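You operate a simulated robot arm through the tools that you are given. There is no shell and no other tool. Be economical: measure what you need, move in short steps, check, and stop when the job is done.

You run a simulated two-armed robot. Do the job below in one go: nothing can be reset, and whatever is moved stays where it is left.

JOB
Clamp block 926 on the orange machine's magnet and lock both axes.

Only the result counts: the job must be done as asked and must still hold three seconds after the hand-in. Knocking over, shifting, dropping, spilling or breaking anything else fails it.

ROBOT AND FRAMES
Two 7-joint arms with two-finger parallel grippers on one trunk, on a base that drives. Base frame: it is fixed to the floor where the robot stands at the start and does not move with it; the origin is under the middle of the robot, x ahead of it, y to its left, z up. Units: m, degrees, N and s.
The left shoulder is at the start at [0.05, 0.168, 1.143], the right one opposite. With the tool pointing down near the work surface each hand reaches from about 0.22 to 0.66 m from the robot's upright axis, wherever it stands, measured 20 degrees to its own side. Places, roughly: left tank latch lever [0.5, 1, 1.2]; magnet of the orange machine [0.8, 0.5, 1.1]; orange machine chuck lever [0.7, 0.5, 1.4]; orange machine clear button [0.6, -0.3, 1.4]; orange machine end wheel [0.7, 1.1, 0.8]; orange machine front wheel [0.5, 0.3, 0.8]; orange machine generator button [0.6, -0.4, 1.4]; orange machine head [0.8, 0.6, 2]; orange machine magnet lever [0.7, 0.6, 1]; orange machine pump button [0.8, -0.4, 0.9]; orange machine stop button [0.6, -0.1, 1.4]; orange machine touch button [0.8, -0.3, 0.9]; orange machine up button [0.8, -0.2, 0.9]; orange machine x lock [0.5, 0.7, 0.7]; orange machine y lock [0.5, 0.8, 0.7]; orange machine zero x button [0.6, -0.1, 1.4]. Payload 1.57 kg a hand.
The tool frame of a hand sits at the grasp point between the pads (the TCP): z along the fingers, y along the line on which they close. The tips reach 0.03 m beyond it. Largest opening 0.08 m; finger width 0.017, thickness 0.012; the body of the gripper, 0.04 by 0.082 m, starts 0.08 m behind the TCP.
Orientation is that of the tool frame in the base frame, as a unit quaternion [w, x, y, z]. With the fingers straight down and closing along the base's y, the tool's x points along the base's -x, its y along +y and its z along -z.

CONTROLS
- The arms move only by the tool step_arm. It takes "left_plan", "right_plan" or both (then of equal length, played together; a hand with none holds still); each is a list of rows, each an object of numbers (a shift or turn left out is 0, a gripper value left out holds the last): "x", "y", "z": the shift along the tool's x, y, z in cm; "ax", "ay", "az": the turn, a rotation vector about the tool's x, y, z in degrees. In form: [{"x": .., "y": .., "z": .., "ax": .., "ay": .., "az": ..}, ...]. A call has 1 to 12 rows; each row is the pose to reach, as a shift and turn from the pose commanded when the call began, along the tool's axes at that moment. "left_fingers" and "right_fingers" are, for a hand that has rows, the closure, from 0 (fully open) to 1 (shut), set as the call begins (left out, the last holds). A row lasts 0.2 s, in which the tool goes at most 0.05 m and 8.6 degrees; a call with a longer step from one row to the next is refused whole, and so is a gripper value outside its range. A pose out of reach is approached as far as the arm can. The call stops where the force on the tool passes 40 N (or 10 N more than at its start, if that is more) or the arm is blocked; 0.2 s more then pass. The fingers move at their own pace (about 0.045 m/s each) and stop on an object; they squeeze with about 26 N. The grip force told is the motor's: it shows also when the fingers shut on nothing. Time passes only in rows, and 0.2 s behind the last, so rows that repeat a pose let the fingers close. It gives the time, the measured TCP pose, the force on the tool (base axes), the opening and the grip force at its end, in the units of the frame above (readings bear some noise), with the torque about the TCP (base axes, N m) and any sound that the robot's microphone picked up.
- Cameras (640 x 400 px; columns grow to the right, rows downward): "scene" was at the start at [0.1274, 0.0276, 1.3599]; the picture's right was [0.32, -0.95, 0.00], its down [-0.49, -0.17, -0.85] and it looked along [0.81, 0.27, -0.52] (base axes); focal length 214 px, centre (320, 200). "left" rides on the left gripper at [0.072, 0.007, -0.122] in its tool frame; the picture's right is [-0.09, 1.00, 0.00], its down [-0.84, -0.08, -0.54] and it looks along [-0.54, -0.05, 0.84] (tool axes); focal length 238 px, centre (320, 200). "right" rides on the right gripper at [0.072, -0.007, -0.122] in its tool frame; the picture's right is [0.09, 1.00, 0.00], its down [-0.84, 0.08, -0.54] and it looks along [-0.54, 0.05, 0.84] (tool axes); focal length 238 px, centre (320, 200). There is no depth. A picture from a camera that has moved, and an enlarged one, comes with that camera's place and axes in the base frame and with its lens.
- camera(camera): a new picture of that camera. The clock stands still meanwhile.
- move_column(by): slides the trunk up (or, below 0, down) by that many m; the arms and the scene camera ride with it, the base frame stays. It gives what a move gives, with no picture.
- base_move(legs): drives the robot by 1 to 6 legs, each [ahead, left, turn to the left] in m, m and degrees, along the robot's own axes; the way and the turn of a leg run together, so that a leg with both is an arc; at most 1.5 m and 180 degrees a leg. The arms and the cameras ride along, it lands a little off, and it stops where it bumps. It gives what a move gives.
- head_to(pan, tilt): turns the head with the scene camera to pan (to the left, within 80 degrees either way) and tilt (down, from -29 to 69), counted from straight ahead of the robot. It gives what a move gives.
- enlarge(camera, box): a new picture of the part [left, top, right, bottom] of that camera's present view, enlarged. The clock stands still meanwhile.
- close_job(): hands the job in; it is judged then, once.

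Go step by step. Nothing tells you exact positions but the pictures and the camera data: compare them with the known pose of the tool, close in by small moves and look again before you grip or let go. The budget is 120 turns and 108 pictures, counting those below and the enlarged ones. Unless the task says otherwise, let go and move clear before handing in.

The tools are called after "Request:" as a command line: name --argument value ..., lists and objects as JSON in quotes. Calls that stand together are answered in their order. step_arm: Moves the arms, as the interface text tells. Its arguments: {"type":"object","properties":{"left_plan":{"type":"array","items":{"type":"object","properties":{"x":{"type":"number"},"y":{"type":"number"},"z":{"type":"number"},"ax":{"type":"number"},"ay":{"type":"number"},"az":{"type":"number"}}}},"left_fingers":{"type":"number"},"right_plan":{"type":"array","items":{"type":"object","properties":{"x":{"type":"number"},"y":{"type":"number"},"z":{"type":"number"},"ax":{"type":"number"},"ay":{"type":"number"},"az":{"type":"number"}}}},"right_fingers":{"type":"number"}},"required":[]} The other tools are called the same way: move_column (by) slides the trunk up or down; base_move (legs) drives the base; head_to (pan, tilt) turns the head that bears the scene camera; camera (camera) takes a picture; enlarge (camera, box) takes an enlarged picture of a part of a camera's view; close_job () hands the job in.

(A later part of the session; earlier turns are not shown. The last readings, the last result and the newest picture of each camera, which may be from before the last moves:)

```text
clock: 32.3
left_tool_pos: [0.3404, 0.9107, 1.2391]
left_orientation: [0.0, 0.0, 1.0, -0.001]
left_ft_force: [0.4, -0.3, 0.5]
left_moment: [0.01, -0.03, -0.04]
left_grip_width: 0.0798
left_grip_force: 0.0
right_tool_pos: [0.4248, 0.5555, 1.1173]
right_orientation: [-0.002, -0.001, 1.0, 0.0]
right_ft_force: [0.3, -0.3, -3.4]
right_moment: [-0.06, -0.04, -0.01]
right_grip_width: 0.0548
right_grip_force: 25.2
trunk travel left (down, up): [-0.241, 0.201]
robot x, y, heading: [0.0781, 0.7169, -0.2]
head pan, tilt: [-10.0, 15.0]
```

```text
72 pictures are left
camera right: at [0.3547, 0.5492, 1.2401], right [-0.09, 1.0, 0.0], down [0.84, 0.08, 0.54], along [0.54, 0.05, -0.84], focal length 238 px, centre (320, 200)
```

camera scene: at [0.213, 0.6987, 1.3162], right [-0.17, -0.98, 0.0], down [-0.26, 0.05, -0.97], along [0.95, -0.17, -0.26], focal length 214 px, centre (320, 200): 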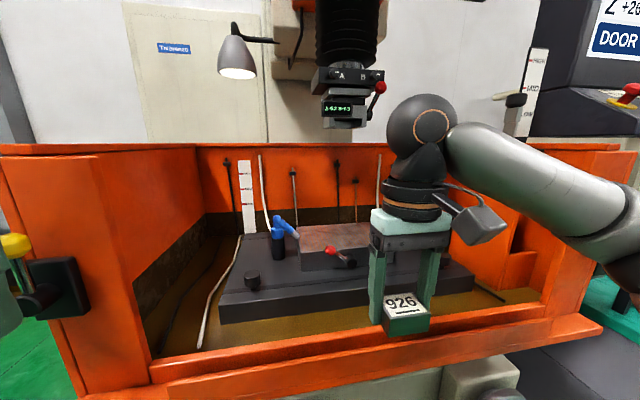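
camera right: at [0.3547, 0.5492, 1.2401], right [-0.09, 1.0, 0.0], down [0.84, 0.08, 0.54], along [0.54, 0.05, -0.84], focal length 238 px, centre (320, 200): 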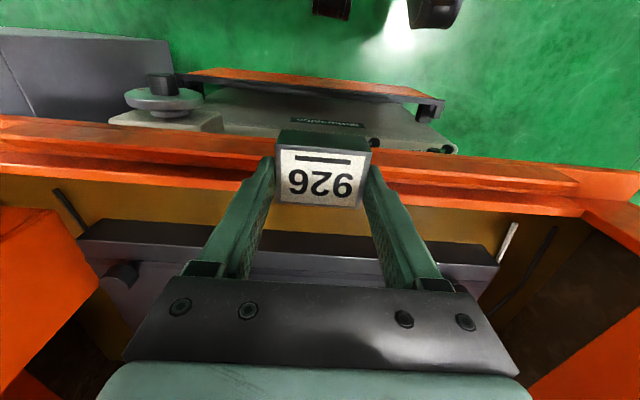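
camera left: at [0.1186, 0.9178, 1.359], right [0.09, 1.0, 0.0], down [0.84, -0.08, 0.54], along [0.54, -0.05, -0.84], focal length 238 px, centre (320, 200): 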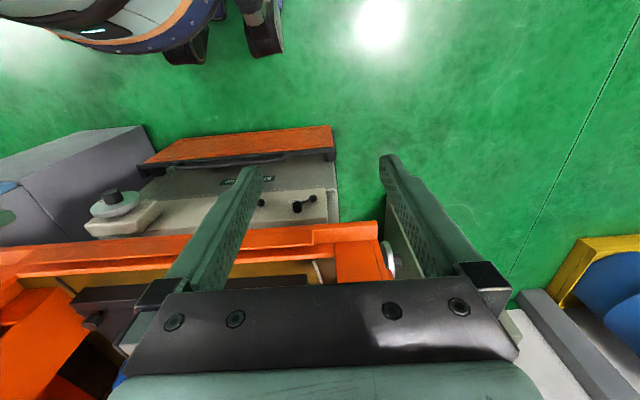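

Chuck underside is ≈[0.80,0.526,1.357], so I'll set the block on the right-front part of the magnet (≈[0.76,0.48]), giving the wrist room. First tuck the left hand and drive 0.1 ahead.

Request:
step_arm --left_plan '[{"x": 3.5}, {"x": 7}]'

Request:
base_move --legs '[[0.1, 0, 0]]'

Request:
step_arm --right_plan '[{"y": -3, "x": -2}, {"y": -6, "x": -5}, {"y": -8, "x": -9}, {"y": -8, "x": -13}]'

Request:
camera --camera "scene"

Request:
camera --camera "right"

```text
clock: 32.9
left_tool_pos: [0.2695, 0.9102, 1.2385]
left_orientation: [0.001, 0.001, 1.0, 0.0]
left_ft_force: [0.1, -0.3, 0.3]
left_moment: [-0.04, -0.01, -0.01]
left_grip_width: 0.08
left_grip_force: 0.1
right_tool_pos: [0.4259, 0.5556, 1.1175]
right_orientation: [-0.001, 0.0, 1.0, 0.0]
right_ft_force: [-0.8, -0.5, -5.1]
right_moment: [0.02, -0.03, 0.02]
right_grip_width: 0.0547
right_grip_force: 26.2
trunk travel left (down, up): [-0.241, 0.201]
robot x, y, heading: [0.0755, 0.7137, -0.2]
head pan, tilt: [-10.0, 15.0]
```

```text
clock: 34.2
left_tool_pos: [0.3713, 0.9101, 1.2392]
left_orientation: [0.0, -0.001, 1.0, 0.0]
left_ft_force: [-0.7, 0.2, 0.6]
left_moment: [-0.01, -0.03, 0.02]
left_grip_width: 0.0803
left_grip_force: 0.1
right_tool_pos: [0.5272, 0.5556, 1.1179]
right_orientation: [-0.002, 0.0, 1.0, 0.001]
right_ft_force: [0.3, -0.6, -5.0]
right_moment: [0.0, -0.01, -0.04]
right_grip_width: 0.0546
right_grip_force: 25.7
trunk travel left (down, up): [-0.241, 0.201]
robot x, y, heading: [0.1861, 0.7163, -0.0]
head pan, tilt: [-10.0, 15.0]
stopped in leg 1: the robot was blocked; the commanded pose is now the measured one
```

```text
clock: 35.2
left_tool_pos: [0.3729, 0.9107, 1.2387]
left_orientation: [0.0, -0.001, 1.0, 0.0]
left_ft_force: [-0.1, 0.2, 0.2]
left_moment: [-0.04, -0.01, 0.01]
left_grip_width: 0.0802
left_grip_force: 0.2
right_tool_pos: [0.6613, 0.4739, 1.1159]
right_orientation: [-0.002, -0.002, 1.0, 0.001]
right_ft_force: [-0.2, 0.8, -4.1]
right_moment: [0.0, -0.03, 0.04]
right_grip_width: 0.055
right_grip_force: 25.9
trunk travel left (down, up): [-0.241, 0.201]
robot x, y, heading: [0.181, 0.7195, 0.4]
head pan, tilt: [-10.0, 15.0]
```

```text
71 pictures are left
camera scene: at [0.3157, 0.6993, 1.3162], right [-0.17, -0.98, 0.0], down [-0.26, 0.04, -0.97], along [0.95, -0.17, -0.26], focal length 214 px, centre (320, 200)
```

scene: 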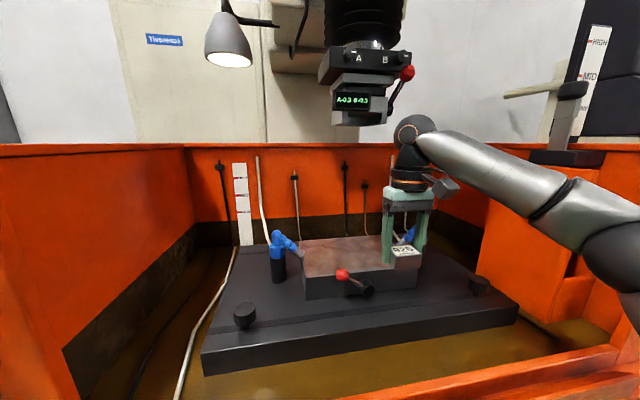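

```text
70 pictures are left
camera right: at [0.5909, 0.4688, 1.2385], right [-0.09, 1.0, 0.0], down [0.84, 0.08, 0.54], along [0.54, 0.05, -0.84], focal length 238 px, centre (320, 200)
```

right: 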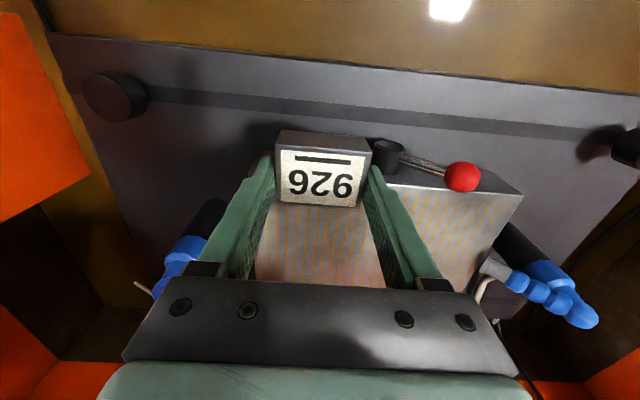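

Magnet top ≈ z 1.055, spanning x 0.69–0.865, y 0.417–0.662. I shift slightly right, lower to 1 cm above the top, then slide in under the chuck's level.

Request:
step_arm --right_plan '[{"y": -0.8, "z": 1}, {"y": -0.8, "z": 1.9, "x": -2}, {"y": -0.8, "z": 1.9, "x": -5}]'

Request:
camera --camera "scene"

Request:
camera --camera "right"

```text
clock: 36.0
left_tool_pos: [0.3721, 0.9096, 1.239]
left_orientation: [0.0, -0.001, 1.0, 0.0]
left_ft_force: [0.0, 0.0, 0.3]
left_moment: [-0.02, 0.02, -0.03]
left_grip_width: 0.0802
left_grip_force: 0.1
right_tool_pos: [0.711, 0.4689, 1.0982]
right_orientation: [-0.003, 0.0, 1.0, -0.001]
right_ft_force: [0.7, 0.1, -4.1]
right_moment: [-0.02, 0.0, -0.04]
right_grip_width: 0.0547
right_grip_force: 25.9
trunk travel left (down, up): [-0.241, 0.201]
robot x, y, heading: [0.1792, 0.7169, 0.2]
head pan, tilt: [-10.0, 15.0]
```

```text
69 pictures are left
camera scene: at [0.3156, 0.6991, 1.3162], right [-0.17, -0.98, 0.0], down [-0.26, 0.04, -0.97], along [0.95, -0.17, -0.26], focal length 214 px, centre (320, 200)
```

scene: 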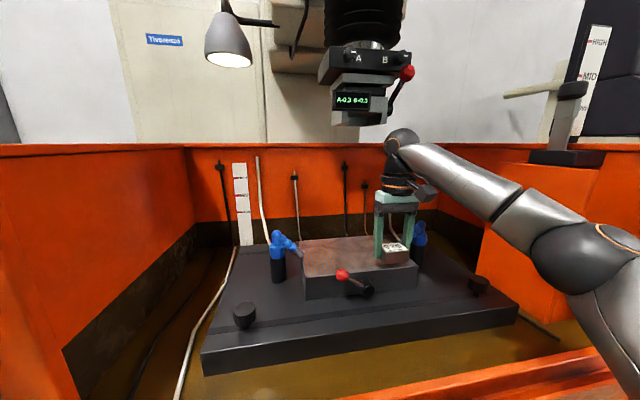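

```text
68 pictures are left
camera right: at [0.6402, 0.4624, 1.2197], right [-0.09, 1.0, 0.0], down [0.84, 0.08, 0.54], along [0.54, 0.05, -0.84], focal length 238 px, centre (320, 200)
```

right: 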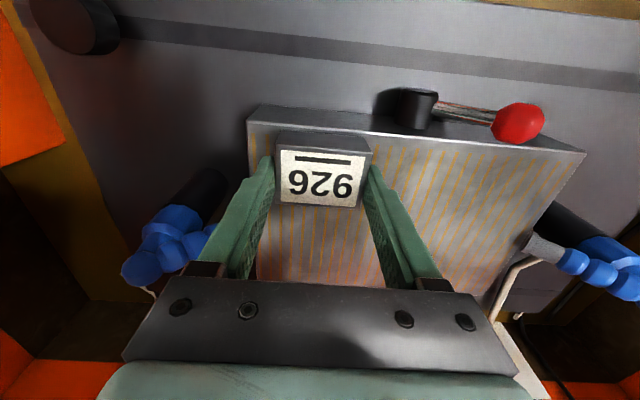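

Wrist top is ~1 cm under the chuck's underside level, so I lower to just above the magnet before sliding 3 cm further in.

Request:
step_arm --right_plan '[{"z": 0.8}, {"x": -1.5, "z": 0.8}, {"x": -3, "z": 0.8}]'

Request:
camera --camera "scene"

Request:
camera --camera "right"

```text
clock: 36.8
left_tool_pos: [0.3731, 0.9092, 1.2377]
left_orientation: [0.0, -0.001, 1.0, 0.0]
left_ft_force: [0.1, -0.2, -0.2]
left_moment: [-0.02, 0.01, -0.02]
left_grip_width: 0.0799
left_grip_force: 0.1
right_tool_pos: [0.7383, 0.4688, 1.0912]
right_orientation: [-0.001, -0.001, 1.0, 0.001]
right_ft_force: [0.2, -0.2, -3.8]
right_moment: [0.02, -0.01, 0.0]
right_grip_width: 0.0547
right_grip_force: 26.1
trunk travel left (down, up): [-0.241, 0.201]
robot x, y, heading: [0.183, 0.7176, 0.0]
head pan, tilt: [-10.0, 15.0]
```

```text
67 pictures are left
camera scene: at [0.3154, 0.699, 1.3162], right [-0.17, -0.98, 0.0], down [-0.26, 0.04, -0.97], along [0.95, -0.17, -0.26], focal length 214 px, centre (320, 200)
```

scene: 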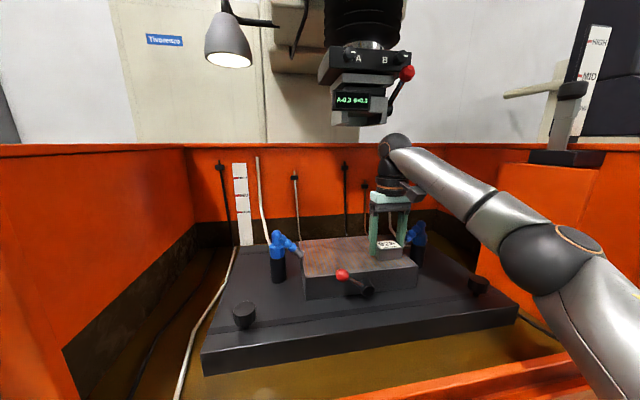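

```text
66 pictures are left
camera right: at [0.6674, 0.4613, 1.2121], right [-0.09, 1.0, 0.0], down [0.84, 0.08, 0.54], along [0.54, 0.05, -0.84], focal length 238 px, centre (320, 200)
```

right: 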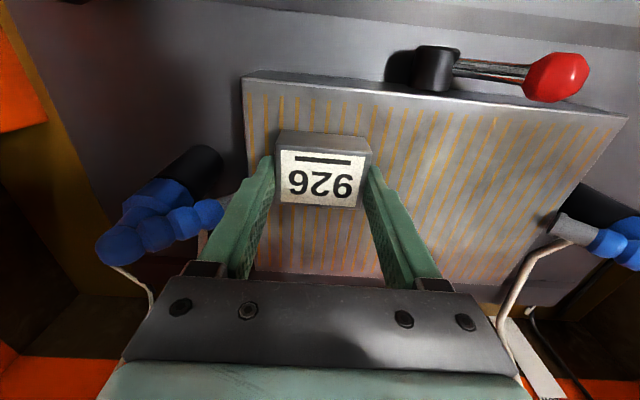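

Block is well above the magnet face. I lower a few mm at a time to contact.

Request:
step_arm --right_plan '[{"z": 0.2}, {"z": 0.4}, {"z": 0.5}]'

```text
clock: 37.6
left_tool_pos: [0.3726, 0.9096, 1.2367]
left_orientation: [0.0, -0.001, 1.0, -0.001]
left_ft_force: [0.3, -0.9, 0.3]
left_moment: [-0.02, 0.01, 0.03]
left_grip_width: 0.0798
left_grip_force: 0.1
right_tool_pos: [0.7373, 0.4673, 1.0865]
right_orientation: [0.0, 0.0, 1.0, 0.0]
right_ft_force: [1.8, -2.0, 2.6]
right_moment: [-0.14, 0.07, 0.02]
right_grip_width: 0.0546
right_grip_force: 25.9
trunk travel left (down, up): [-0.241, 0.201]
robot x, y, heading: [0.1814, 0.7168, -0.0]
head pan, tilt: [-10.0, 15.0]
```

Contact made. I press 1 mm more and open.

Request:
step_arm --right_plan '[{"z": 0.1}, {"z": 0.1}]'

Request:
step_arm --right_plan '[{}, {}, {}, {}]' --right_fingers 0

Request:
camera --camera "right"

```text
clock: 38.2
left_tool_pos: [0.3714, 0.9098, 1.2389]
left_orientation: [-0.001, 0.0, 1.0, 0.0]
left_ft_force: [0.3, -0.5, 0.6]
left_moment: [-0.03, 0.01, 0.02]
left_grip_width: 0.0798
left_grip_force: 0.0
right_tool_pos: [0.7372, 0.4702, 1.0879]
right_orientation: [0.0, 0.0, 1.0, 0.0]
right_ft_force: [5.3, -3.8, 12.0]
right_moment: [-0.16, 0.22, 0.13]
right_grip_width: 0.0549
right_grip_force: 25.6
trunk travel left (down, up): [-0.241, 0.201]
robot x, y, heading: [0.1797, 0.7194, 0.2]
head pan, tilt: [-10.0, 15.0]
```

```text
clock: 39.2
left_tool_pos: [0.3712, 0.9099, 1.2384]
left_orientation: [-0.001, 0.0, 1.0, 0.0]
left_ft_force: [-0.3, 0.0, 1.0]
left_moment: [0.02, 0.04, 0.03]
left_grip_width: 0.0801
left_grip_force: 0.1
right_tool_pos: [0.7374, 0.4691, 1.0846]
right_orientation: [-0.002, 0.0, 1.0, 0.0]
right_ft_force: [0.0, -0.8, 0.2]
right_moment: [0.0, 0.0, 0.01]
right_grip_width: 0.0801
right_grip_force: 0.1
trunk travel left (down, up): [-0.241, 0.201]
robot x, y, heading: [0.1817, 0.7206, -0.1]
head pan, tilt: [-10.0, 15.0]
```

```text
65 pictures are left
camera right: at [0.667, 0.4621, 1.2065], right [-0.09, 1.0, 0.0], down [0.84, 0.08, 0.54], along [0.54, 0.05, -0.84], focal length 238 px, centre (320, 200)
```

right: 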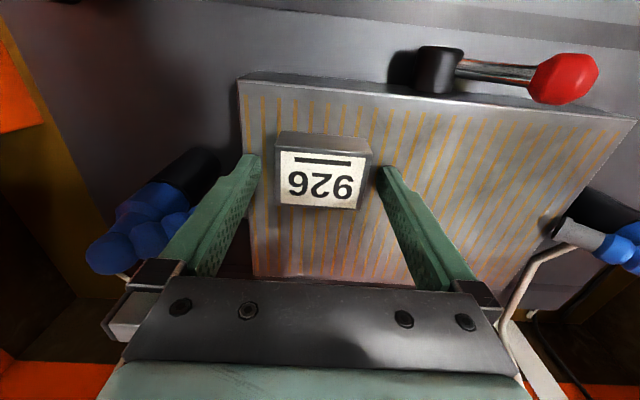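

Block sits flat on the magnet. I withdraw the hand: slightly up, then back.

Request:
step_arm --right_plan '[{"z": -0.6}, {"x": 2.5, "z": -1.2, "y": -0.3}, {"x": 5, "z": -2.2, "y": -0.5}, {"x": 8.5, "z": -4, "y": -0.5}, {"x": 12, "z": -5, "y": -0.5}, {"x": 16, "z": -6, "y": -0.5}]'

Request:
head_to --pan -15 --tilt 25

Request:
enlarge --camera "scene" --box '[230, 120, 470, 270]'

Request:
camera --camera "right"

```text
clock: 40.6
left_tool_pos: [0.3717, 0.9108, 1.2376]
left_orientation: [0.0, -0.001, 1.0, 0.0]
left_ft_force: [-0.8, -0.4, -0.3]
left_moment: [0.03, -0.01, 0.0]
left_grip_width: 0.0801
left_grip_force: 0.0
right_tool_pos: [0.5775, 0.4621, 1.1454]
right_orientation: [-0.001, -0.001, 1.0, 0.0]
right_ft_force: [-0.5, 0.5, 1.1]
right_moment: [0.0, -0.04, -0.02]
right_grip_width: 0.0799
right_grip_force: 0.1
trunk travel left (down, up): [-0.241, 0.201]
robot x, y, heading: [0.1801, 0.7178, 0.3]
head pan, tilt: [-10.0, 15.0]
```

```text
clock: 41.3
left_tool_pos: [0.371, 0.9106, 1.2384]
left_orientation: [0.0, -0.001, 1.0, 0.0]
left_ft_force: [0.6, 0.3, 1.0]
left_moment: [-0.01, 0.02, 0.0]
left_grip_width: 0.0799
left_grip_force: 0.1
right_tool_pos: [0.5795, 0.4635, 1.1448]
right_orientation: [-0.002, 0.001, 1.0, 0.0]
right_ft_force: [0.1, 0.9, 0.1]
right_moment: [0.0, 0.06, 0.01]
right_grip_width: 0.0798
right_grip_force: 0.0
trunk travel left (down, up): [-0.241, 0.201]
robot x, y, heading: [0.1783, 0.7161, 0.3]
head pan, tilt: [-15.0, 25.0]
```

```text
2.67 times, centred on (350, 195) of scene
camera zoom: at [0.3118, 0.6914, 1.3001], right [-0.26, -0.97, 0.0], down [-0.41, 0.11, -0.91], along [0.88, -0.23, -0.42], focal length 572 px, centre (240, 213)
```

zoom: 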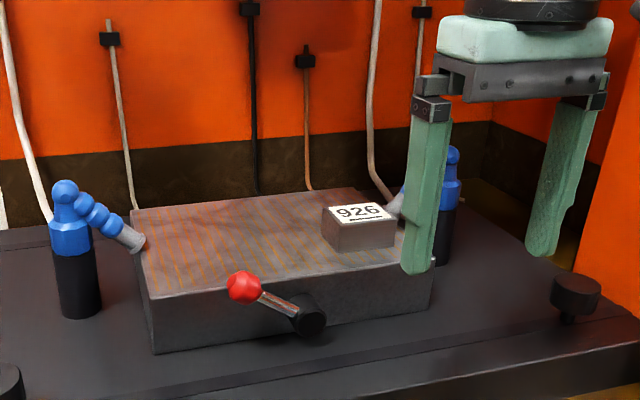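

```text
63 pictures are left
camera right: at [0.5078, 0.4568, 1.2674], right [-0.09, 1.0, 0.0], down [0.84, 0.08, 0.54], along [0.54, 0.05, -0.84], focal length 238 px, centre (320, 200)
```

right: 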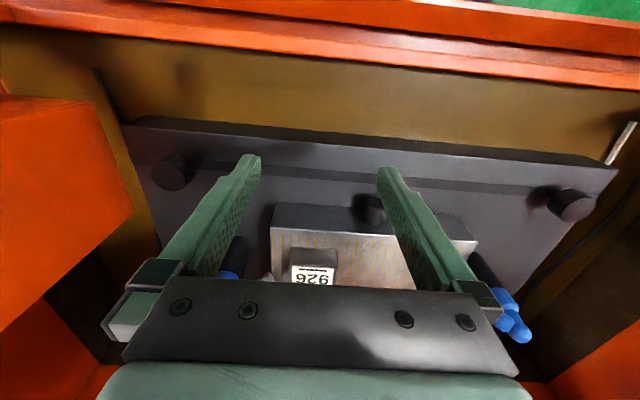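

The block sits squarely on the magnet; lever ball ≈[0.670,0.596,1.064], hub ≈[0.665,0.542,1.028]. Let me zoom on the lever for markings and position the closed right hand left of it.

Request:
enlarge --camera "scene" --box '[300, 200, 380, 260]'

Request:
step_arm --right_plan '[{"y": 4.5, "z": -0.5}, {"y": 9, "z": -0.5}, {"y": 13.5, "z": -0.5}, {"y": 17.8, "z": -0.5}, {"y": 17.8, "x": -3, "z": -0.5}, {"y": 17.8, "x": -5, "z": -0.5}]' --right_fingers 1

Request:
camera --camera "right"

Request:
camera --camera "scene"

```text
6.67 times, centred on (340, 230) of scene
camera zoom: at [0.3118, 0.6914, 1.3001], right [-0.26, -0.97, 0.0], down [-0.41, 0.11, -0.91], along [0.88, -0.23, -0.42], focal length 1430 px, centre (187, 0)
```

zoom: 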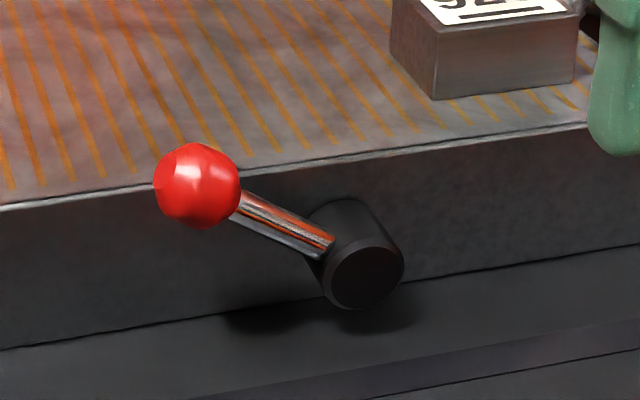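

```text
clock: 42.7
left_tool_pos: [0.3715, 0.9102, 1.2385]
left_orientation: [0.0, -0.001, 1.0, -0.001]
left_ft_force: [0.2, 0.1, 0.3]
left_moment: [0.04, -0.02, -0.01]
left_grip_width: 0.0799
left_grip_force: 0.1
right_tool_pos: [0.6291, 0.6424, 1.1496]
right_orientation: [-0.001, 0.0, 1.0, 0.001]
right_ft_force: [0.2, -0.4, 0.4]
right_moment: [-0.01, -0.01, 0.0]
right_grip_width: 0.0
right_grip_force: 21.1
trunk travel left (down, up): [-0.241, 0.201]
robot x, y, heading: [0.1823, 0.714, 0.1]
head pan, tilt: [-15.0, 25.0]
```

```text
61 pictures are left
camera right: at [0.5582, 0.6361, 1.2713], right [-0.09, 1.0, 0.0], down [0.84, 0.08, 0.54], along [0.54, 0.05, -0.84], focal length 238 px, centre (320, 200)
```

right: 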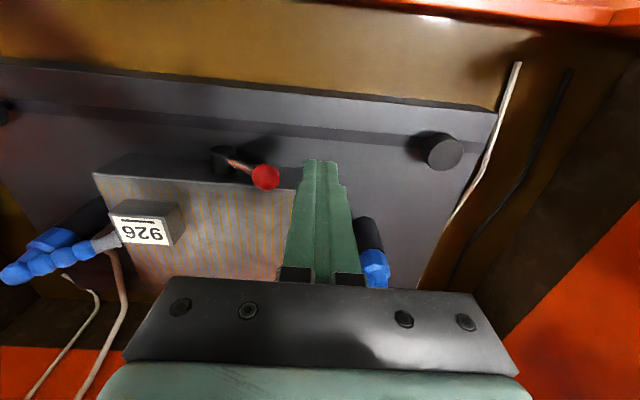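

```text
60 pictures are left
camera scene: at [0.3119, 0.6916, 1.3001], right [-0.26, -0.97, 0.0], down [-0.41, 0.11, -0.91], along [0.88, -0.23, -0.42], focal length 214 px, centre (320, 200)
```

scene: 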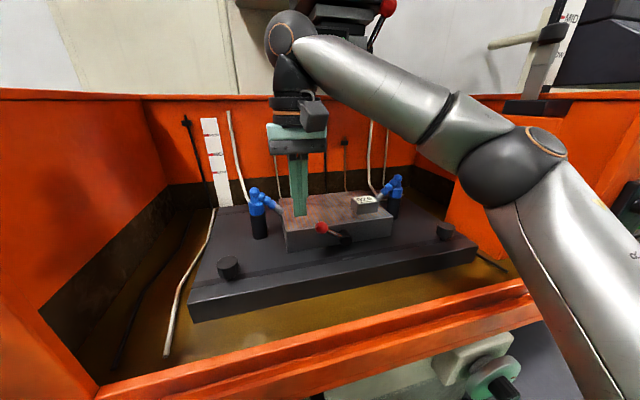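

Ball confirmed at ≈[0.67,0.592]. I descend to its left with the closed fingers, then sweep it over to the right.

Request:
step_arm --right_plan '[{"x": -2.5, "z": 2}, {"x": -3.5, "z": 4.5}, {"x": -3.5, "z": 6.5}]'

Request:
camera --camera "right"

```text
clock: 43.5
left_tool_pos: [0.3713, 0.9103, 1.2383]
left_orientation: [0.0, 0.0, 1.0, 0.0]
left_ft_force: [0.0, 0.1, 0.2]
left_moment: [0.0, -0.01, -0.03]
left_grip_width: 0.0798
left_grip_force: 0.0
right_tool_pos: [0.6624, 0.6408, 1.086]
right_orientation: [-0.002, 0.0, 1.0, 0.0]
right_ft_force: [0.1, 0.6, -0.5]
right_moment: [0.03, -0.01, 0.01]
right_grip_width: 0.0
right_grip_force: 21.2
trunk travel left (down, up): [-0.241, 0.201]
robot x, y, heading: [0.181, 0.717, 0.2]
head pan, tilt: [-15.0, 25.0]
```

```text
59 pictures are left
camera right: at [0.5918, 0.6343, 1.2066], right [-0.09, 1.0, 0.0], down [0.84, 0.08, 0.54], along [0.54, 0.05, -0.84], focal length 238 px, centre (320, 200)
```

right: 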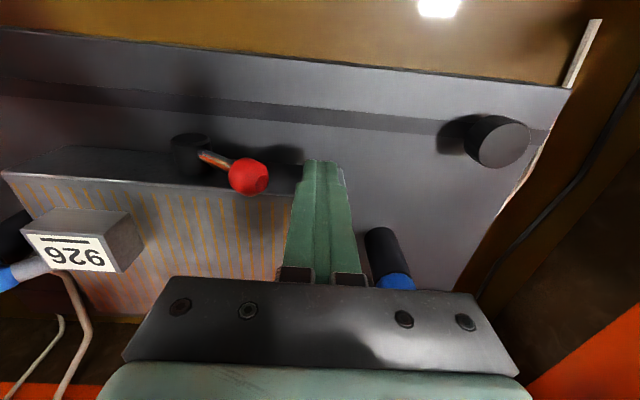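

Aligned. Sweeping right in small rows.

Request:
step_arm --right_plan '[{"y": -1}, {"y": -2}, {"y": -3}, {"y": -4}, {"y": -5}, {"y": -6}, {"y": -7}, {"y": -8}]'

Request:
camera --camera "right"

Request:
enlarge --camera "scene" --box '[230, 120, 470, 270]'

```text
clock: 44.5
left_tool_pos: [0.3715, 0.9124, 1.2375]
left_orientation: [0.0, -0.001, 1.0, 0.0]
left_ft_force: [-0.2, -0.3, 0.6]
left_moment: [0.03, 0.0, 0.02]
left_grip_width: 0.0798
left_grip_force: 0.0
right_tool_pos: [0.6613, 0.6124, 1.091]
right_orientation: [0.007, -0.01, 1.0, 0.013]
right_ft_force: [1.0, 12.0, 8.0]
right_moment: [0.12, -0.04, 0.09]
right_grip_width: 0.0
right_grip_force: 21.3
trunk travel left (down, up): [-0.241, 0.201]
robot x, y, heading: [0.1841, 0.7163, 0.1]
head pan, tilt: [-15.0, 25.0]
stopped in row 5 (right hand): the force on the tool passed its limit at 45 N (the readings are from after the stop); the commanded pose is now the measured one
```

```text
58 pictures are left
camera right: at [0.5891, 0.6011, 1.211], right [-0.11, 0.99, 0.02], down [0.83, 0.08, 0.56], along [0.55, 0.08, -0.83], focal length 238 px, centre (320, 200)
```

right: 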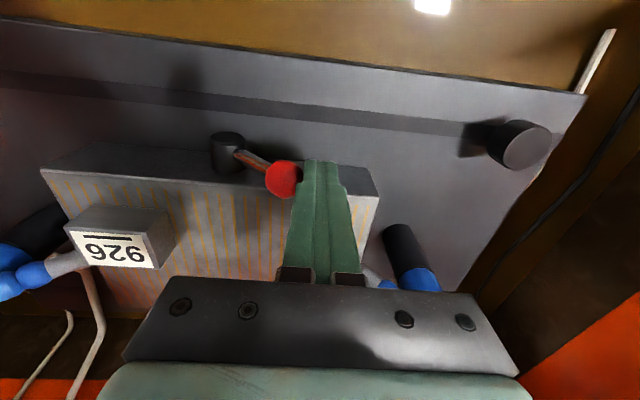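

```text
2.67 times, centred on (350, 195) of scene
camera zoom: at [0.3116, 0.6928, 1.3001], right [-0.25, -0.97, 0.0], down [-0.41, 0.11, -0.91], along [0.88, -0.23, -0.42], focal length 572 px, centre (240, 213)
```

zoom: 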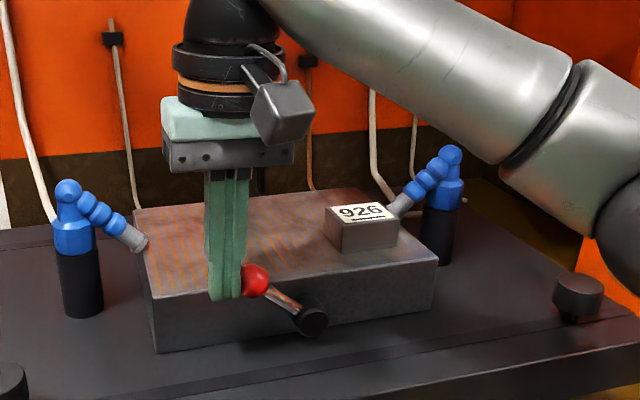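

The lever resists a horizontal push (45 N). I'll instead grip the ball with the fingers closing along x and drive it tangentially. First back off, level, and yaw the hand 90°.

Request:
step_arm --right_plan '[{"y": 1.5, "ax": 1.5, "ay": 0.8, "az": 1.15}, {"y": 2.5, "z": -3, "ax": 1.5, "ay": 0.8, "az": 1.15}, {"y": 2.5, "z": -7, "ax": 1.5, "ay": 0.8, "az": 1.15}]'

Request:
step_arm --right_plan '[{"az": 8.5}, {"az": 17}, {"az": 25.5}, {"az": 34}, {"az": 42.5}, {"az": 51}, {"az": 59.5}, {"az": 68}, {"az": 76.5}, {"az": 85}, {"az": 90}]' --right_fingers 0.45

Request:
camera --camera "right"

Request:
camera --camera "scene"

```text
clock: 45.4
left_tool_pos: [0.3716, 0.9114, 1.2382]
left_orientation: [0.0, -0.002, 1.0, 0.0]
left_ft_force: [0.3, 0.7, 0.4]
left_moment: [-0.06, -0.06, 0.02]
left_grip_width: 0.0799
left_grip_force: 0.0
right_tool_pos: [0.6627, 0.6346, 1.1594]
right_orientation: [-0.002, 0.003, 1.0, -0.003]
right_ft_force: [-0.7, 0.1, 0.7]
right_moment: [0.01, 0.0, 0.0]
right_grip_width: 0.0002
right_grip_force: 21.0
trunk travel left (down, up): [-0.241, 0.201]
robot x, y, heading: [0.1815, 0.7205, 0.4]
head pan, tilt: [-15.0, 25.0]
```

```text
clock: 47.8
left_tool_pos: [0.3717, 0.911, 1.2393]
left_orientation: [0.0, -0.001, 1.0, 0.0]
left_ft_force: [-0.3, 0.2, -0.4]
left_moment: [-0.02, 0.01, -0.01]
left_grip_width: 0.08
left_grip_force: 0.1
right_tool_pos: [0.6613, 0.6324, 1.1596]
right_orientation: [0.002, 0.71, 0.704, -0.003]
right_ft_force: [0.0, 0.7, 0.2]
right_moment: [0.01, -0.02, 0.02]
right_grip_width: 0.044
right_grip_force: 0.1
trunk travel left (down, up): [-0.241, 0.201]
robot x, y, heading: [0.18, 0.7165, -0.0]
head pan, tilt: [-15.0, 25.0]
```

```text
56 pictures are left
camera right: at [0.6562, 0.7052, 1.2809], right [1.0, 0.08, 0.0], down [0.07, -0.83, 0.55], along [0.04, -0.55, -0.84], focal length 238 px, centre (320, 200)
```

right: 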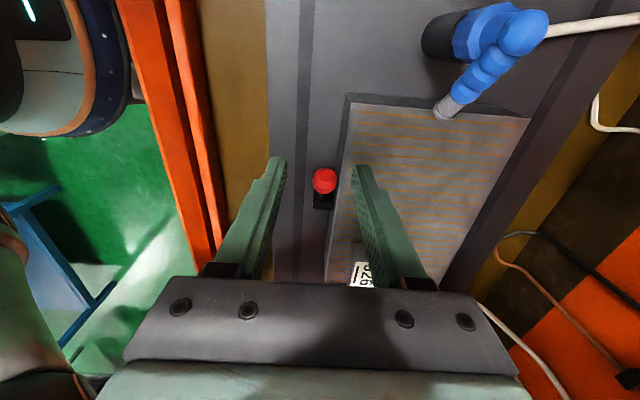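

```text
55 pictures are left
camera scene: at [0.312, 0.6922, 1.3001], right [-0.26, -0.97, 0.0], down [-0.41, 0.11, -0.91], along [0.88, -0.23, -0.42], focal length 214 px, centre (320, 200)
```

scene: 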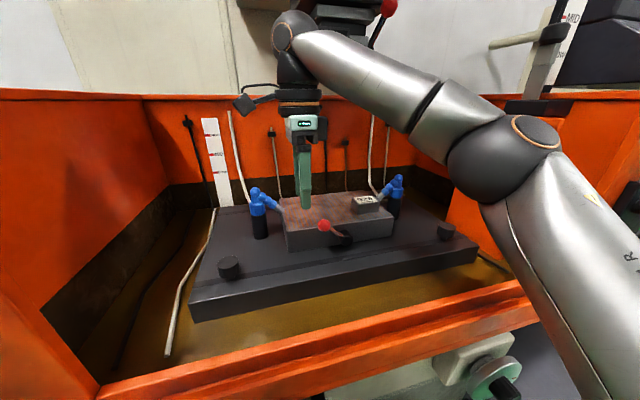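

Ball seen at ≈[0.669,0.588]. I lower over it with fingers straddling in x and grip.

Request:
step_arm --right_plan '[{"x": -2.2, "y": 0.8, "z": 0}, {"x": -4.4, "y": 0.8, "z": 2}, {"x": -4.4, "y": 0.8, "z": 5}, {"x": -4.4, "y": 0.8, "z": 7.1}]'

Request:
camera --camera "right"

Request:
enlarge --camera "scene" --box '[230, 120, 470, 270]'

```text
clock: 48.8
left_tool_pos: [0.3719, 0.9109, 1.2384]
left_orientation: [-0.001, -0.001, 1.0, 0.0]
left_ft_force: [0.8, 1.0, -0.2]
left_moment: [0.02, 0.0, -0.03]
left_grip_width: 0.0799
left_grip_force: 0.0
right_tool_pos: [0.6683, 0.5863, 1.0899]
right_orientation: [0.001, 0.709, 0.705, -0.003]
right_ft_force: [0.6, -0.1, 0.3]
right_moment: [-0.02, 0.01, -0.03]
right_grip_width: 0.0443
right_grip_force: 0.1
trunk travel left (down, up): [-0.241, 0.201]
robot x, y, heading: [0.1833, 0.7184, 0.4]
head pan, tilt: [-15.0, 25.0]
```

```text
54 pictures are left
camera right: at [0.6636, 0.659, 1.2107], right [1.0, 0.09, 0.0], down [0.07, -0.83, 0.55], along [0.04, -0.55, -0.84], focal length 238 px, centre (320, 200)
```

right: 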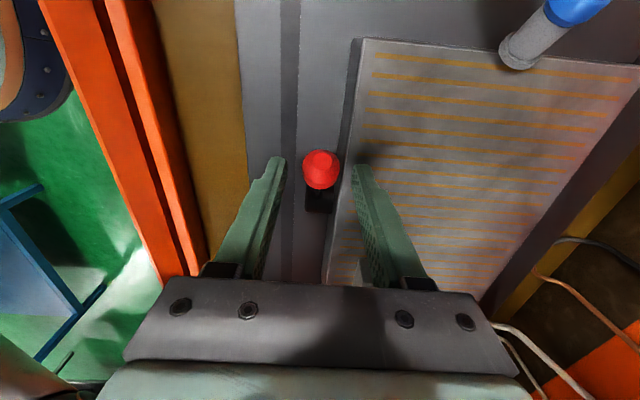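

```text
2.67 times, centred on (350, 195) of scene
camera zoom: at [0.3121, 0.6921, 1.3001], right [-0.26, -0.97, 0.0], down [-0.41, 0.11, -0.91], along [0.88, -0.23, -0.42], focal length 572 px, centre (240, 213)
```

zoom: 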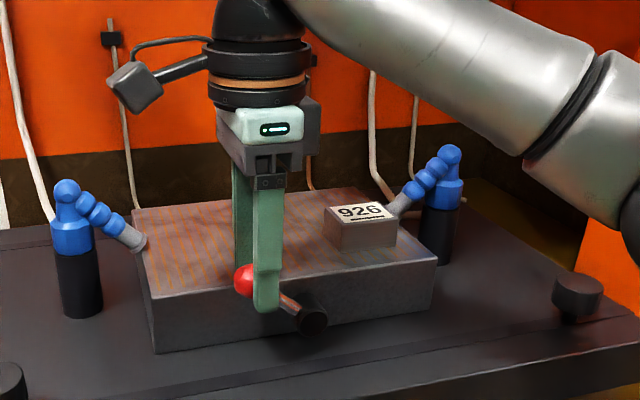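

Fingers straddle the ball. Close and check.

Request:
step_arm --right_plan '[{"z": 0.2}, {"z": 0.2}, {"z": 0.2}, {"z": 0.2}]' --right_fingers 1

Request:
camera --camera "right"

```text
clock: 49.8
left_tool_pos: [0.3718, 0.9108, 1.2392]
left_orientation: [0.0, -0.003, 1.0, -0.001]
left_ft_force: [-0.2, 0.2, 0.0]
left_moment: [0.01, 0.0, 0.01]
left_grip_width: 0.08
left_grip_force: 0.1
right_tool_pos: [0.6692, 0.588, 1.0881]
right_orientation: [0.001, 0.71, 0.704, -0.004]
right_ft_force: [6.2, -0.9, 3.9]
right_moment: [-0.24, -0.19, -0.05]
right_grip_width: 0.0247
right_grip_force: 36.5
trunk travel left (down, up): [-0.241, 0.201]
robot x, y, heading: [0.1797, 0.7154, 0.2]
head pan, tilt: [-15.0, 25.0]
```

```text
52 pictures are left
camera right: at [0.6641, 0.66, 1.2084], right [1.0, 0.09, 0.0], down [0.07, -0.83, 0.55], along [0.04, -0.55, -0.84], focal length 238 px, centre (320, 200)
```

right: 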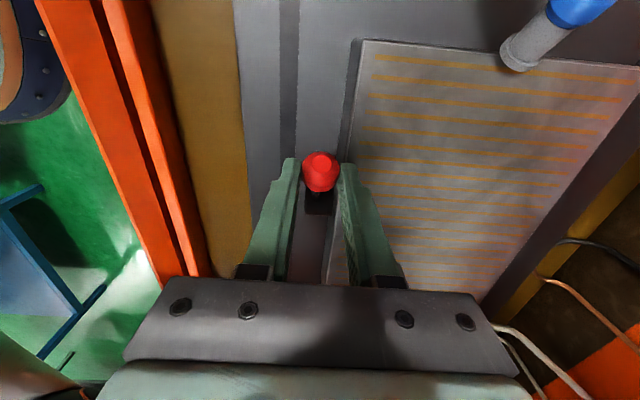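

Ball is gripped (24.7 mm). I move it along the arc for the first 20° and check.

Request:
step_arm --right_plan '[{"x": -0.35, "z": -0.45}, {"x": -0.71, "z": -0.89}, {"x": -1.12, "z": -1.28}, {"x": -1.57, "z": -1.63}]'

Request:
enlarge --camera "scene" --box '[230, 120, 470, 270]'

```text
clock: 50.8
left_tool_pos: [0.3717, 0.9108, 1.2389]
left_orientation: [0.0, -0.002, 1.0, 0.0]
left_ft_force: [-0.3, 0.3, -0.1]
left_moment: [-0.02, 0.0, 0.01]
left_grip_width: 0.0801
left_grip_force: 0.0
right_tool_pos: [0.6692, 0.5733, 1.1032]
right_orientation: [0.0, 0.708, 0.706, -0.004]
right_ft_force: [-0.4, 9.5, -11.2]
right_moment: [1.04, 0.01, -0.02]
right_grip_width: 0.0244
right_grip_force: 36.0
trunk travel left (down, up): [-0.241, 0.201]
robot x, y, heading: [0.1776, 0.717, 0.3]
head pan, tilt: [-15.0, 25.0]
```

```text
2.67 times, centred on (350, 195) of scene
camera zoom: at [0.3129, 0.6931, 1.3], right [-0.26, -0.97, 0.0], down [-0.41, 0.11, -0.91], along [0.88, -0.23, -0.42], focal length 572 px, centre (240, 213)
```

zoom: 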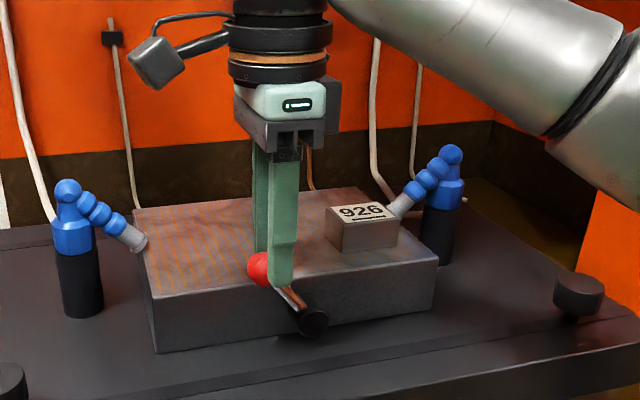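

The lever turns. Continuing along the arc to past vertical.

Request:
step_arm --right_plan '[{"x": -0.97, "z": -0.58}, {"x": -2.03, "z": -0.99}, {"x": -3.14, "z": -1.2}, {"x": -4.27, "z": -1.22}, {"x": -5.39, "z": -1.05}]'

Request:
enlarge --camera "scene" --box '[230, 120, 470, 270]'

```text
clock: 52.0
left_tool_pos: [0.3701, 0.9099, 1.2379]
left_orientation: [0.001, -0.002, 1.0, 0.0]
left_ft_force: [0.2, -0.3, 0.4]
left_moment: [0.02, 0.02, 0.01]
left_grip_width: 0.0801
left_grip_force: 0.0
right_tool_pos: [0.669, 0.5174, 1.1151]
right_orientation: [0.002, 0.709, 0.706, -0.004]
right_ft_force: [0.0, -0.3, -0.2]
right_moment: [0.0, 0.01, -0.02]
right_grip_width: 0.0
right_grip_force: 21.3
trunk travel left (down, up): [-0.241, 0.201]
robot x, y, heading: [0.1803, 0.7153, 0.2]
head pan, tilt: [-15.0, 25.0]
```

```text
2.67 times, centred on (350, 195) of scene
camera zoom: at [0.312, 0.692, 1.3001], right [-0.26, -0.97, 0.0], down [-0.41, 0.11, -0.91], along [0.88, -0.23, -0.42], focal length 572 px, centre (240, 213)
```

zoom: 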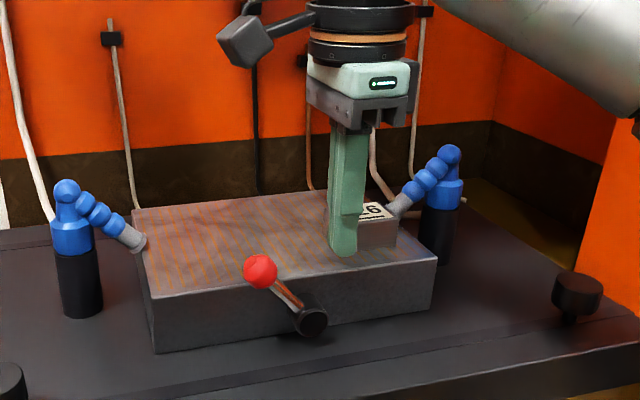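

The grip slipped but the lever is now at about 52°, where a horizontal push works better. I go around in front and push the ball from its left with closed fingers.

Request:
step_arm --right_plan '[{"y": -4.5}, {"y": -5, "x": 4}, {"y": -5, "x": 8}, {"y": -5, "x": 11, "z": 1}, {"y": -2, "x": 11, "z": 2.3}, {"y": 0, "x": 11, "z": 2.3}]'

Request:
step_arm --right_plan '[{"x": -1}, {"x": -2}, {"x": -2.7}, {"x": -3.4}, {"x": -4.1}, {"x": -4.8}, {"x": -5.5}, {"x": -6.2}]'

Request:
enlarge --camera "scene" --box '[230, 120, 470, 270]'

```text
clock: 53.4
left_tool_pos: [0.3715, 0.9112, 1.2381]
left_orientation: [0.0, -0.002, 1.0, 0.0]
left_ft_force: [-0.3, 0.6, -0.2]
left_moment: [-0.04, -0.02, -0.01]
left_grip_width: 0.0801
left_grip_force: 0.0
right_tool_pos: [0.6681, 0.6295, 1.0891]
right_orientation: [0.001, 0.709, 0.706, -0.004]
right_ft_force: [-0.4, 0.2, -0.3]
right_moment: [0.01, 0.02, 0.04]
right_grip_width: 0.0
right_grip_force: 21.6
trunk travel left (down, up): [-0.241, 0.201]
robot x, y, heading: [0.1799, 0.7162, 0.1]
head pan, tilt: [-15.0, 25.0]
```

```text
clock: 55.1
left_tool_pos: [0.3713, 0.911, 1.2381]
left_orientation: [-0.001, -0.001, 1.0, 0.0]
left_ft_force: [0.2, -0.3, 0.3]
left_moment: [-0.01, 0.01, -0.02]
left_grip_width: 0.0799
left_grip_force: 0.1
right_tool_pos: [0.67, 0.5673, 1.091]
right_orientation: [0.001, 0.71, 0.704, -0.004]
right_ft_force: [-0.9, 1.2, -0.1]
right_moment: [0.03, -0.01, 0.02]
right_grip_width: 0.0
right_grip_force: 21.4
trunk travel left (down, up): [-0.241, 0.201]
robot x, y, heading: [0.1759, 0.7175, 0.0]
head pan, tilt: [-15.0, 25.0]
```

```text
2.67 times, centred on (350, 195) of scene
camera zoom: at [0.312, 0.6922, 1.3], right [-0.26, -0.97, 0.0], down [-0.41, 0.11, -0.91], along [0.88, -0.23, -0.42], focal length 572 px, centre (240, 213)
```

zoom: 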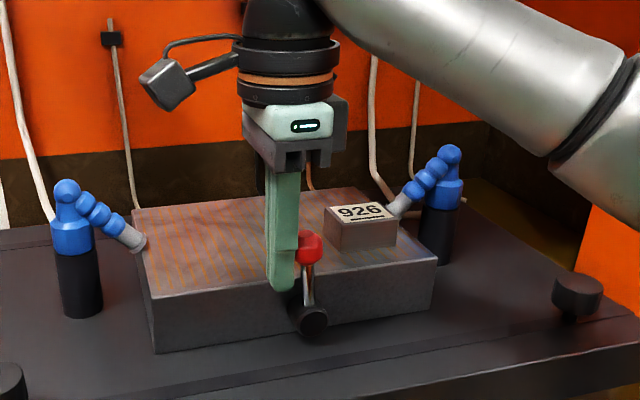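

Lever is now near vertical. Continuing the push to the right until its end.

Request:
step_arm --right_plan '[{"x": -0.7}, {"x": -1.4}, {"x": -2.1}, {"x": -2.8}, {"x": -3.5}, {"x": -4.2, "z": 0.2}, {"x": -4.9, "z": 0.4}, {"x": -5.5, "z": 0.5}]'

Request:
enlarge --camera "scene" --box '[230, 120, 470, 270]'

```text
clock: 57.0
left_tool_pos: [0.3716, 0.9122, 1.2388]
left_orientation: [0.0, -0.002, 1.0, 0.0]
left_ft_force: [0.4, 0.2, -0.5]
left_moment: [-0.01, 0.01, -0.02]
left_grip_width: 0.0797
left_grip_force: 0.0
right_tool_pos: [0.6684, 0.5132, 1.0887]
right_orientation: [0.002, 0.708, 0.706, -0.002]
right_ft_force: [0.6, 7.0, 6.2]
right_moment: [0.18, -0.05, -0.05]
right_grip_width: 0.0
right_grip_force: 21.1
trunk travel left (down, up): [-0.241, 0.201]
robot x, y, heading: [0.1806, 0.7188, -0.0]
head pan, tilt: [-15.0, 25.0]
```

```text
2.67 times, centred on (350, 195) of scene
camera zoom: at [0.3116, 0.6934, 1.3003], right [-0.26, -0.97, 0.0], down [-0.41, 0.11, -0.91], along [0.88, -0.23, -0.42], focal length 572 px, centre (240, 213)
```

zoom: 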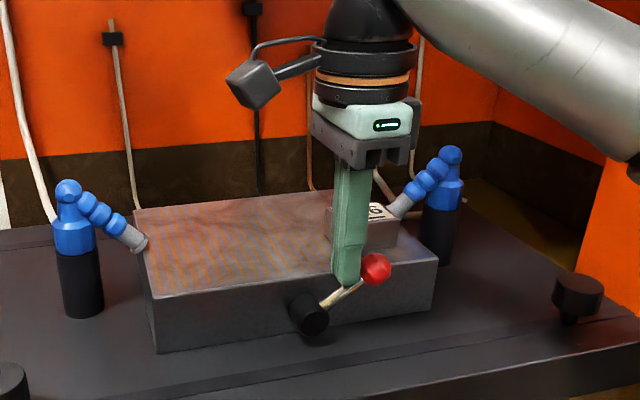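

Lever is now at about 145°, the mirror position. I push a little further to see whether there's a stop.

Request:
step_arm --right_plan '[{"x": -0.5}, {"x": -1.0}, {"x": -1.5}, {"x": -2}]'

Request:
enlarge --camera "scene" --box '[230, 120, 470, 270]'

```text
clock: 57.8
left_tool_pos: [0.3711, 0.9135, 1.2388]
left_orientation: [0.001, -0.002, 1.0, 0.0]
left_ft_force: [-0.4, 0.1, 0.4]
left_moment: [0.06, -0.02, -0.03]
left_grip_width: 0.0799
left_grip_force: 0.0
right_tool_pos: [0.6684, 0.5078, 1.0909]
right_orientation: [-0.003, 0.701, 0.713, 0.008]
right_ft_force: [-1.9, 12.3, 7.9]
right_moment: [0.32, 0.05, 0.1]
right_grip_width: 0.0
right_grip_force: 21.0
trunk travel left (down, up): [-0.241, 0.201]
robot x, y, heading: [0.1807, 0.7169, 0.4]
head pan, tilt: [-15.0, 25.0]
stopped in row 3 (right hand): the force on the tool passed its limit at 42 N (the readings are from after the stop); the commanded pose is now the measured one
```

```text
2.67 times, centred on (350, 195) of scene
camera zoom: at [0.311, 0.6935, 1.3001], right [-0.25, -0.97, 0.0], down [-0.41, 0.11, -0.91], along [0.88, -0.23, -0.42], focal length 572 px, centre (240, 213)
```

zoom: 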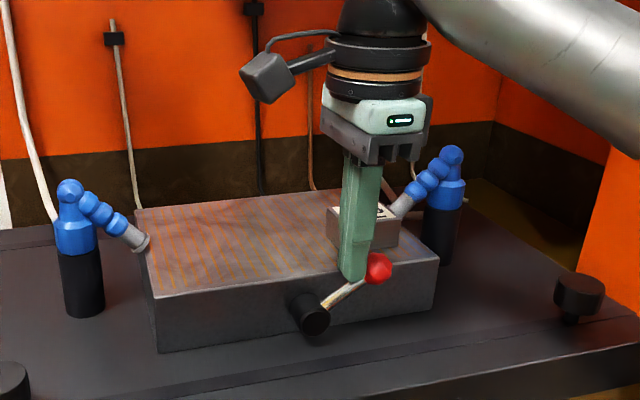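

The lever hit its stop at ~146°; magnet should be on. I withdraw the hand, turn it back and then look at the lock levers.

Request:
step_arm --right_plan '[{"x": 1.5, "z": -0.5}, {"x": 2, "z": -2}, {"x": 2, "y": -4, "z": -3.5}, {"x": 2, "y": -8.5, "z": -5}, {"x": 2, "y": -13, "z": -6}, {"x": 2, "y": -17.5, "z": -7}]'

Request:
step_arm --right_plan '[{"az": -8.5}, {"az": -17}, {"az": -25.5}, {"az": -34}, {"az": -42.5}, {"az": -51}, {"az": -59.5}, {"az": -68}, {"az": -76.5}, {"az": -85}, {"az": -90}]'

Request:
base_move --legs '[[-0.25, 0, 0]]'

Request:
head_to --pan -5 --tilt 45

Request:
camera --camera "scene"

```text
clock: 59.1
left_tool_pos: [0.3699, 0.9108, 1.2389]
left_orientation: [0.0, -0.003, 1.0, 0.001]
left_ft_force: [0.4, 0.0, 0.0]
left_moment: [-0.02, 0.0, 0.01]
left_grip_width: 0.0801
left_grip_force: 0.1
right_tool_pos: [0.4913, 0.5236, 1.1577]
right_orientation: [-0.001, 0.705, 0.71, 0.004]
right_ft_force: [-0.1, -0.2, -0.1]
right_moment: [0.0, 0.0, 0.04]
right_grip_width: 0.0
right_grip_force: 21.4
trunk travel left (down, up): [-0.241, 0.201]
robot x, y, heading: [0.1806, 0.7132, 0.4]
head pan, tilt: [-15.0, 25.0]
```

```text
clock: 61.5
left_tool_pos: [0.3703, 0.9117, 1.239]
left_orientation: [0.0, -0.004, 1.0, -0.001]
left_ft_force: [0.6, 0.1, -0.2]
left_moment: [0.01, -0.02, -0.04]
left_grip_width: 0.0799
left_grip_force: 0.1
right_tool_pos: [0.493, 0.5236, 1.1582]
right_orientation: [0.001, -0.005, 1.0, 0.003]
right_ft_force: [0.1, 0.2, 0.2]
right_moment: [0.0, 0.0, 0.0]
right_grip_width: 0.0002
right_grip_force: 21.3
trunk travel left (down, up): [-0.241, 0.201]
robot x, y, heading: [0.1832, 0.7146, 0.4]
head pan, tilt: [-15.0, 25.0]
```

```text
clock: 63.4
left_tool_pos: [0.1214, 0.9102, 1.2376]
left_orientation: [0.0, -0.004, 1.0, -0.001]
left_ft_force: [-0.8, 0.5, -0.3]
left_moment: [0.0, -0.01, 0.04]
left_grip_width: 0.0802
left_grip_force: 0.0
right_tool_pos: [0.2442, 0.5214, 1.1583]
right_orientation: [0.001, -0.005, 1.0, 0.003]
right_ft_force: [-0.1, -0.5, -0.3]
right_moment: [-0.02, 0.01, -0.02]
right_grip_width: 0.0
right_grip_force: 21.5
trunk travel left (down, up): [-0.241, 0.201]
robot x, y, heading: [-0.0642, 0.7162, 0.5]
head pan, tilt: [-15.0, 25.0]
```

```text
clock: 64.2
left_tool_pos: [0.1227, 0.9099, 1.2385]
left_orientation: [0.0, -0.003, 1.0, 0.0]
left_ft_force: [0.2, -0.1, 0.3]
left_moment: [-0.02, 0.01, 0.03]
left_grip_width: 0.0799
left_grip_force: 0.0
right_tool_pos: [0.2456, 0.5208, 1.1572]
right_orientation: [0.0, -0.004, 1.0, 0.004]
right_ft_force: [0.6, -0.1, -0.5]
right_moment: [-0.01, 0.01, -0.03]
right_grip_width: 0.0
right_grip_force: 21.8
trunk travel left (down, up): [-0.241, 0.201]
robot x, y, heading: [-0.0703, 0.7179, 0.5]
head pan, tilt: [-5.0, 45.0]
```

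```text
46 pictures are left
camera scene: at [0.056, 0.7084, 1.2696], right [-0.08, -1.0, 0.0], down [-0.7, 0.06, -0.71], along [0.71, -0.06, -0.71], focal length 214 px, centre (320, 200)
```

scene: 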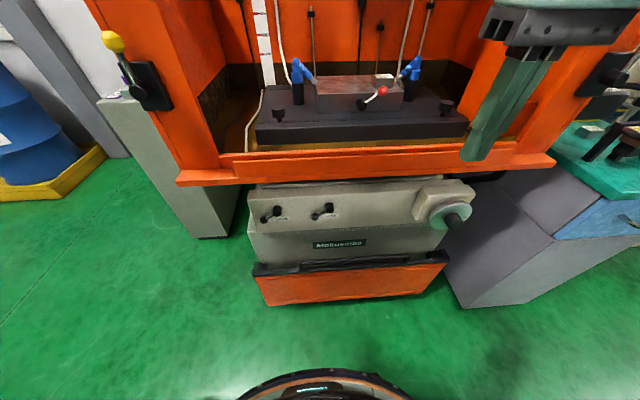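

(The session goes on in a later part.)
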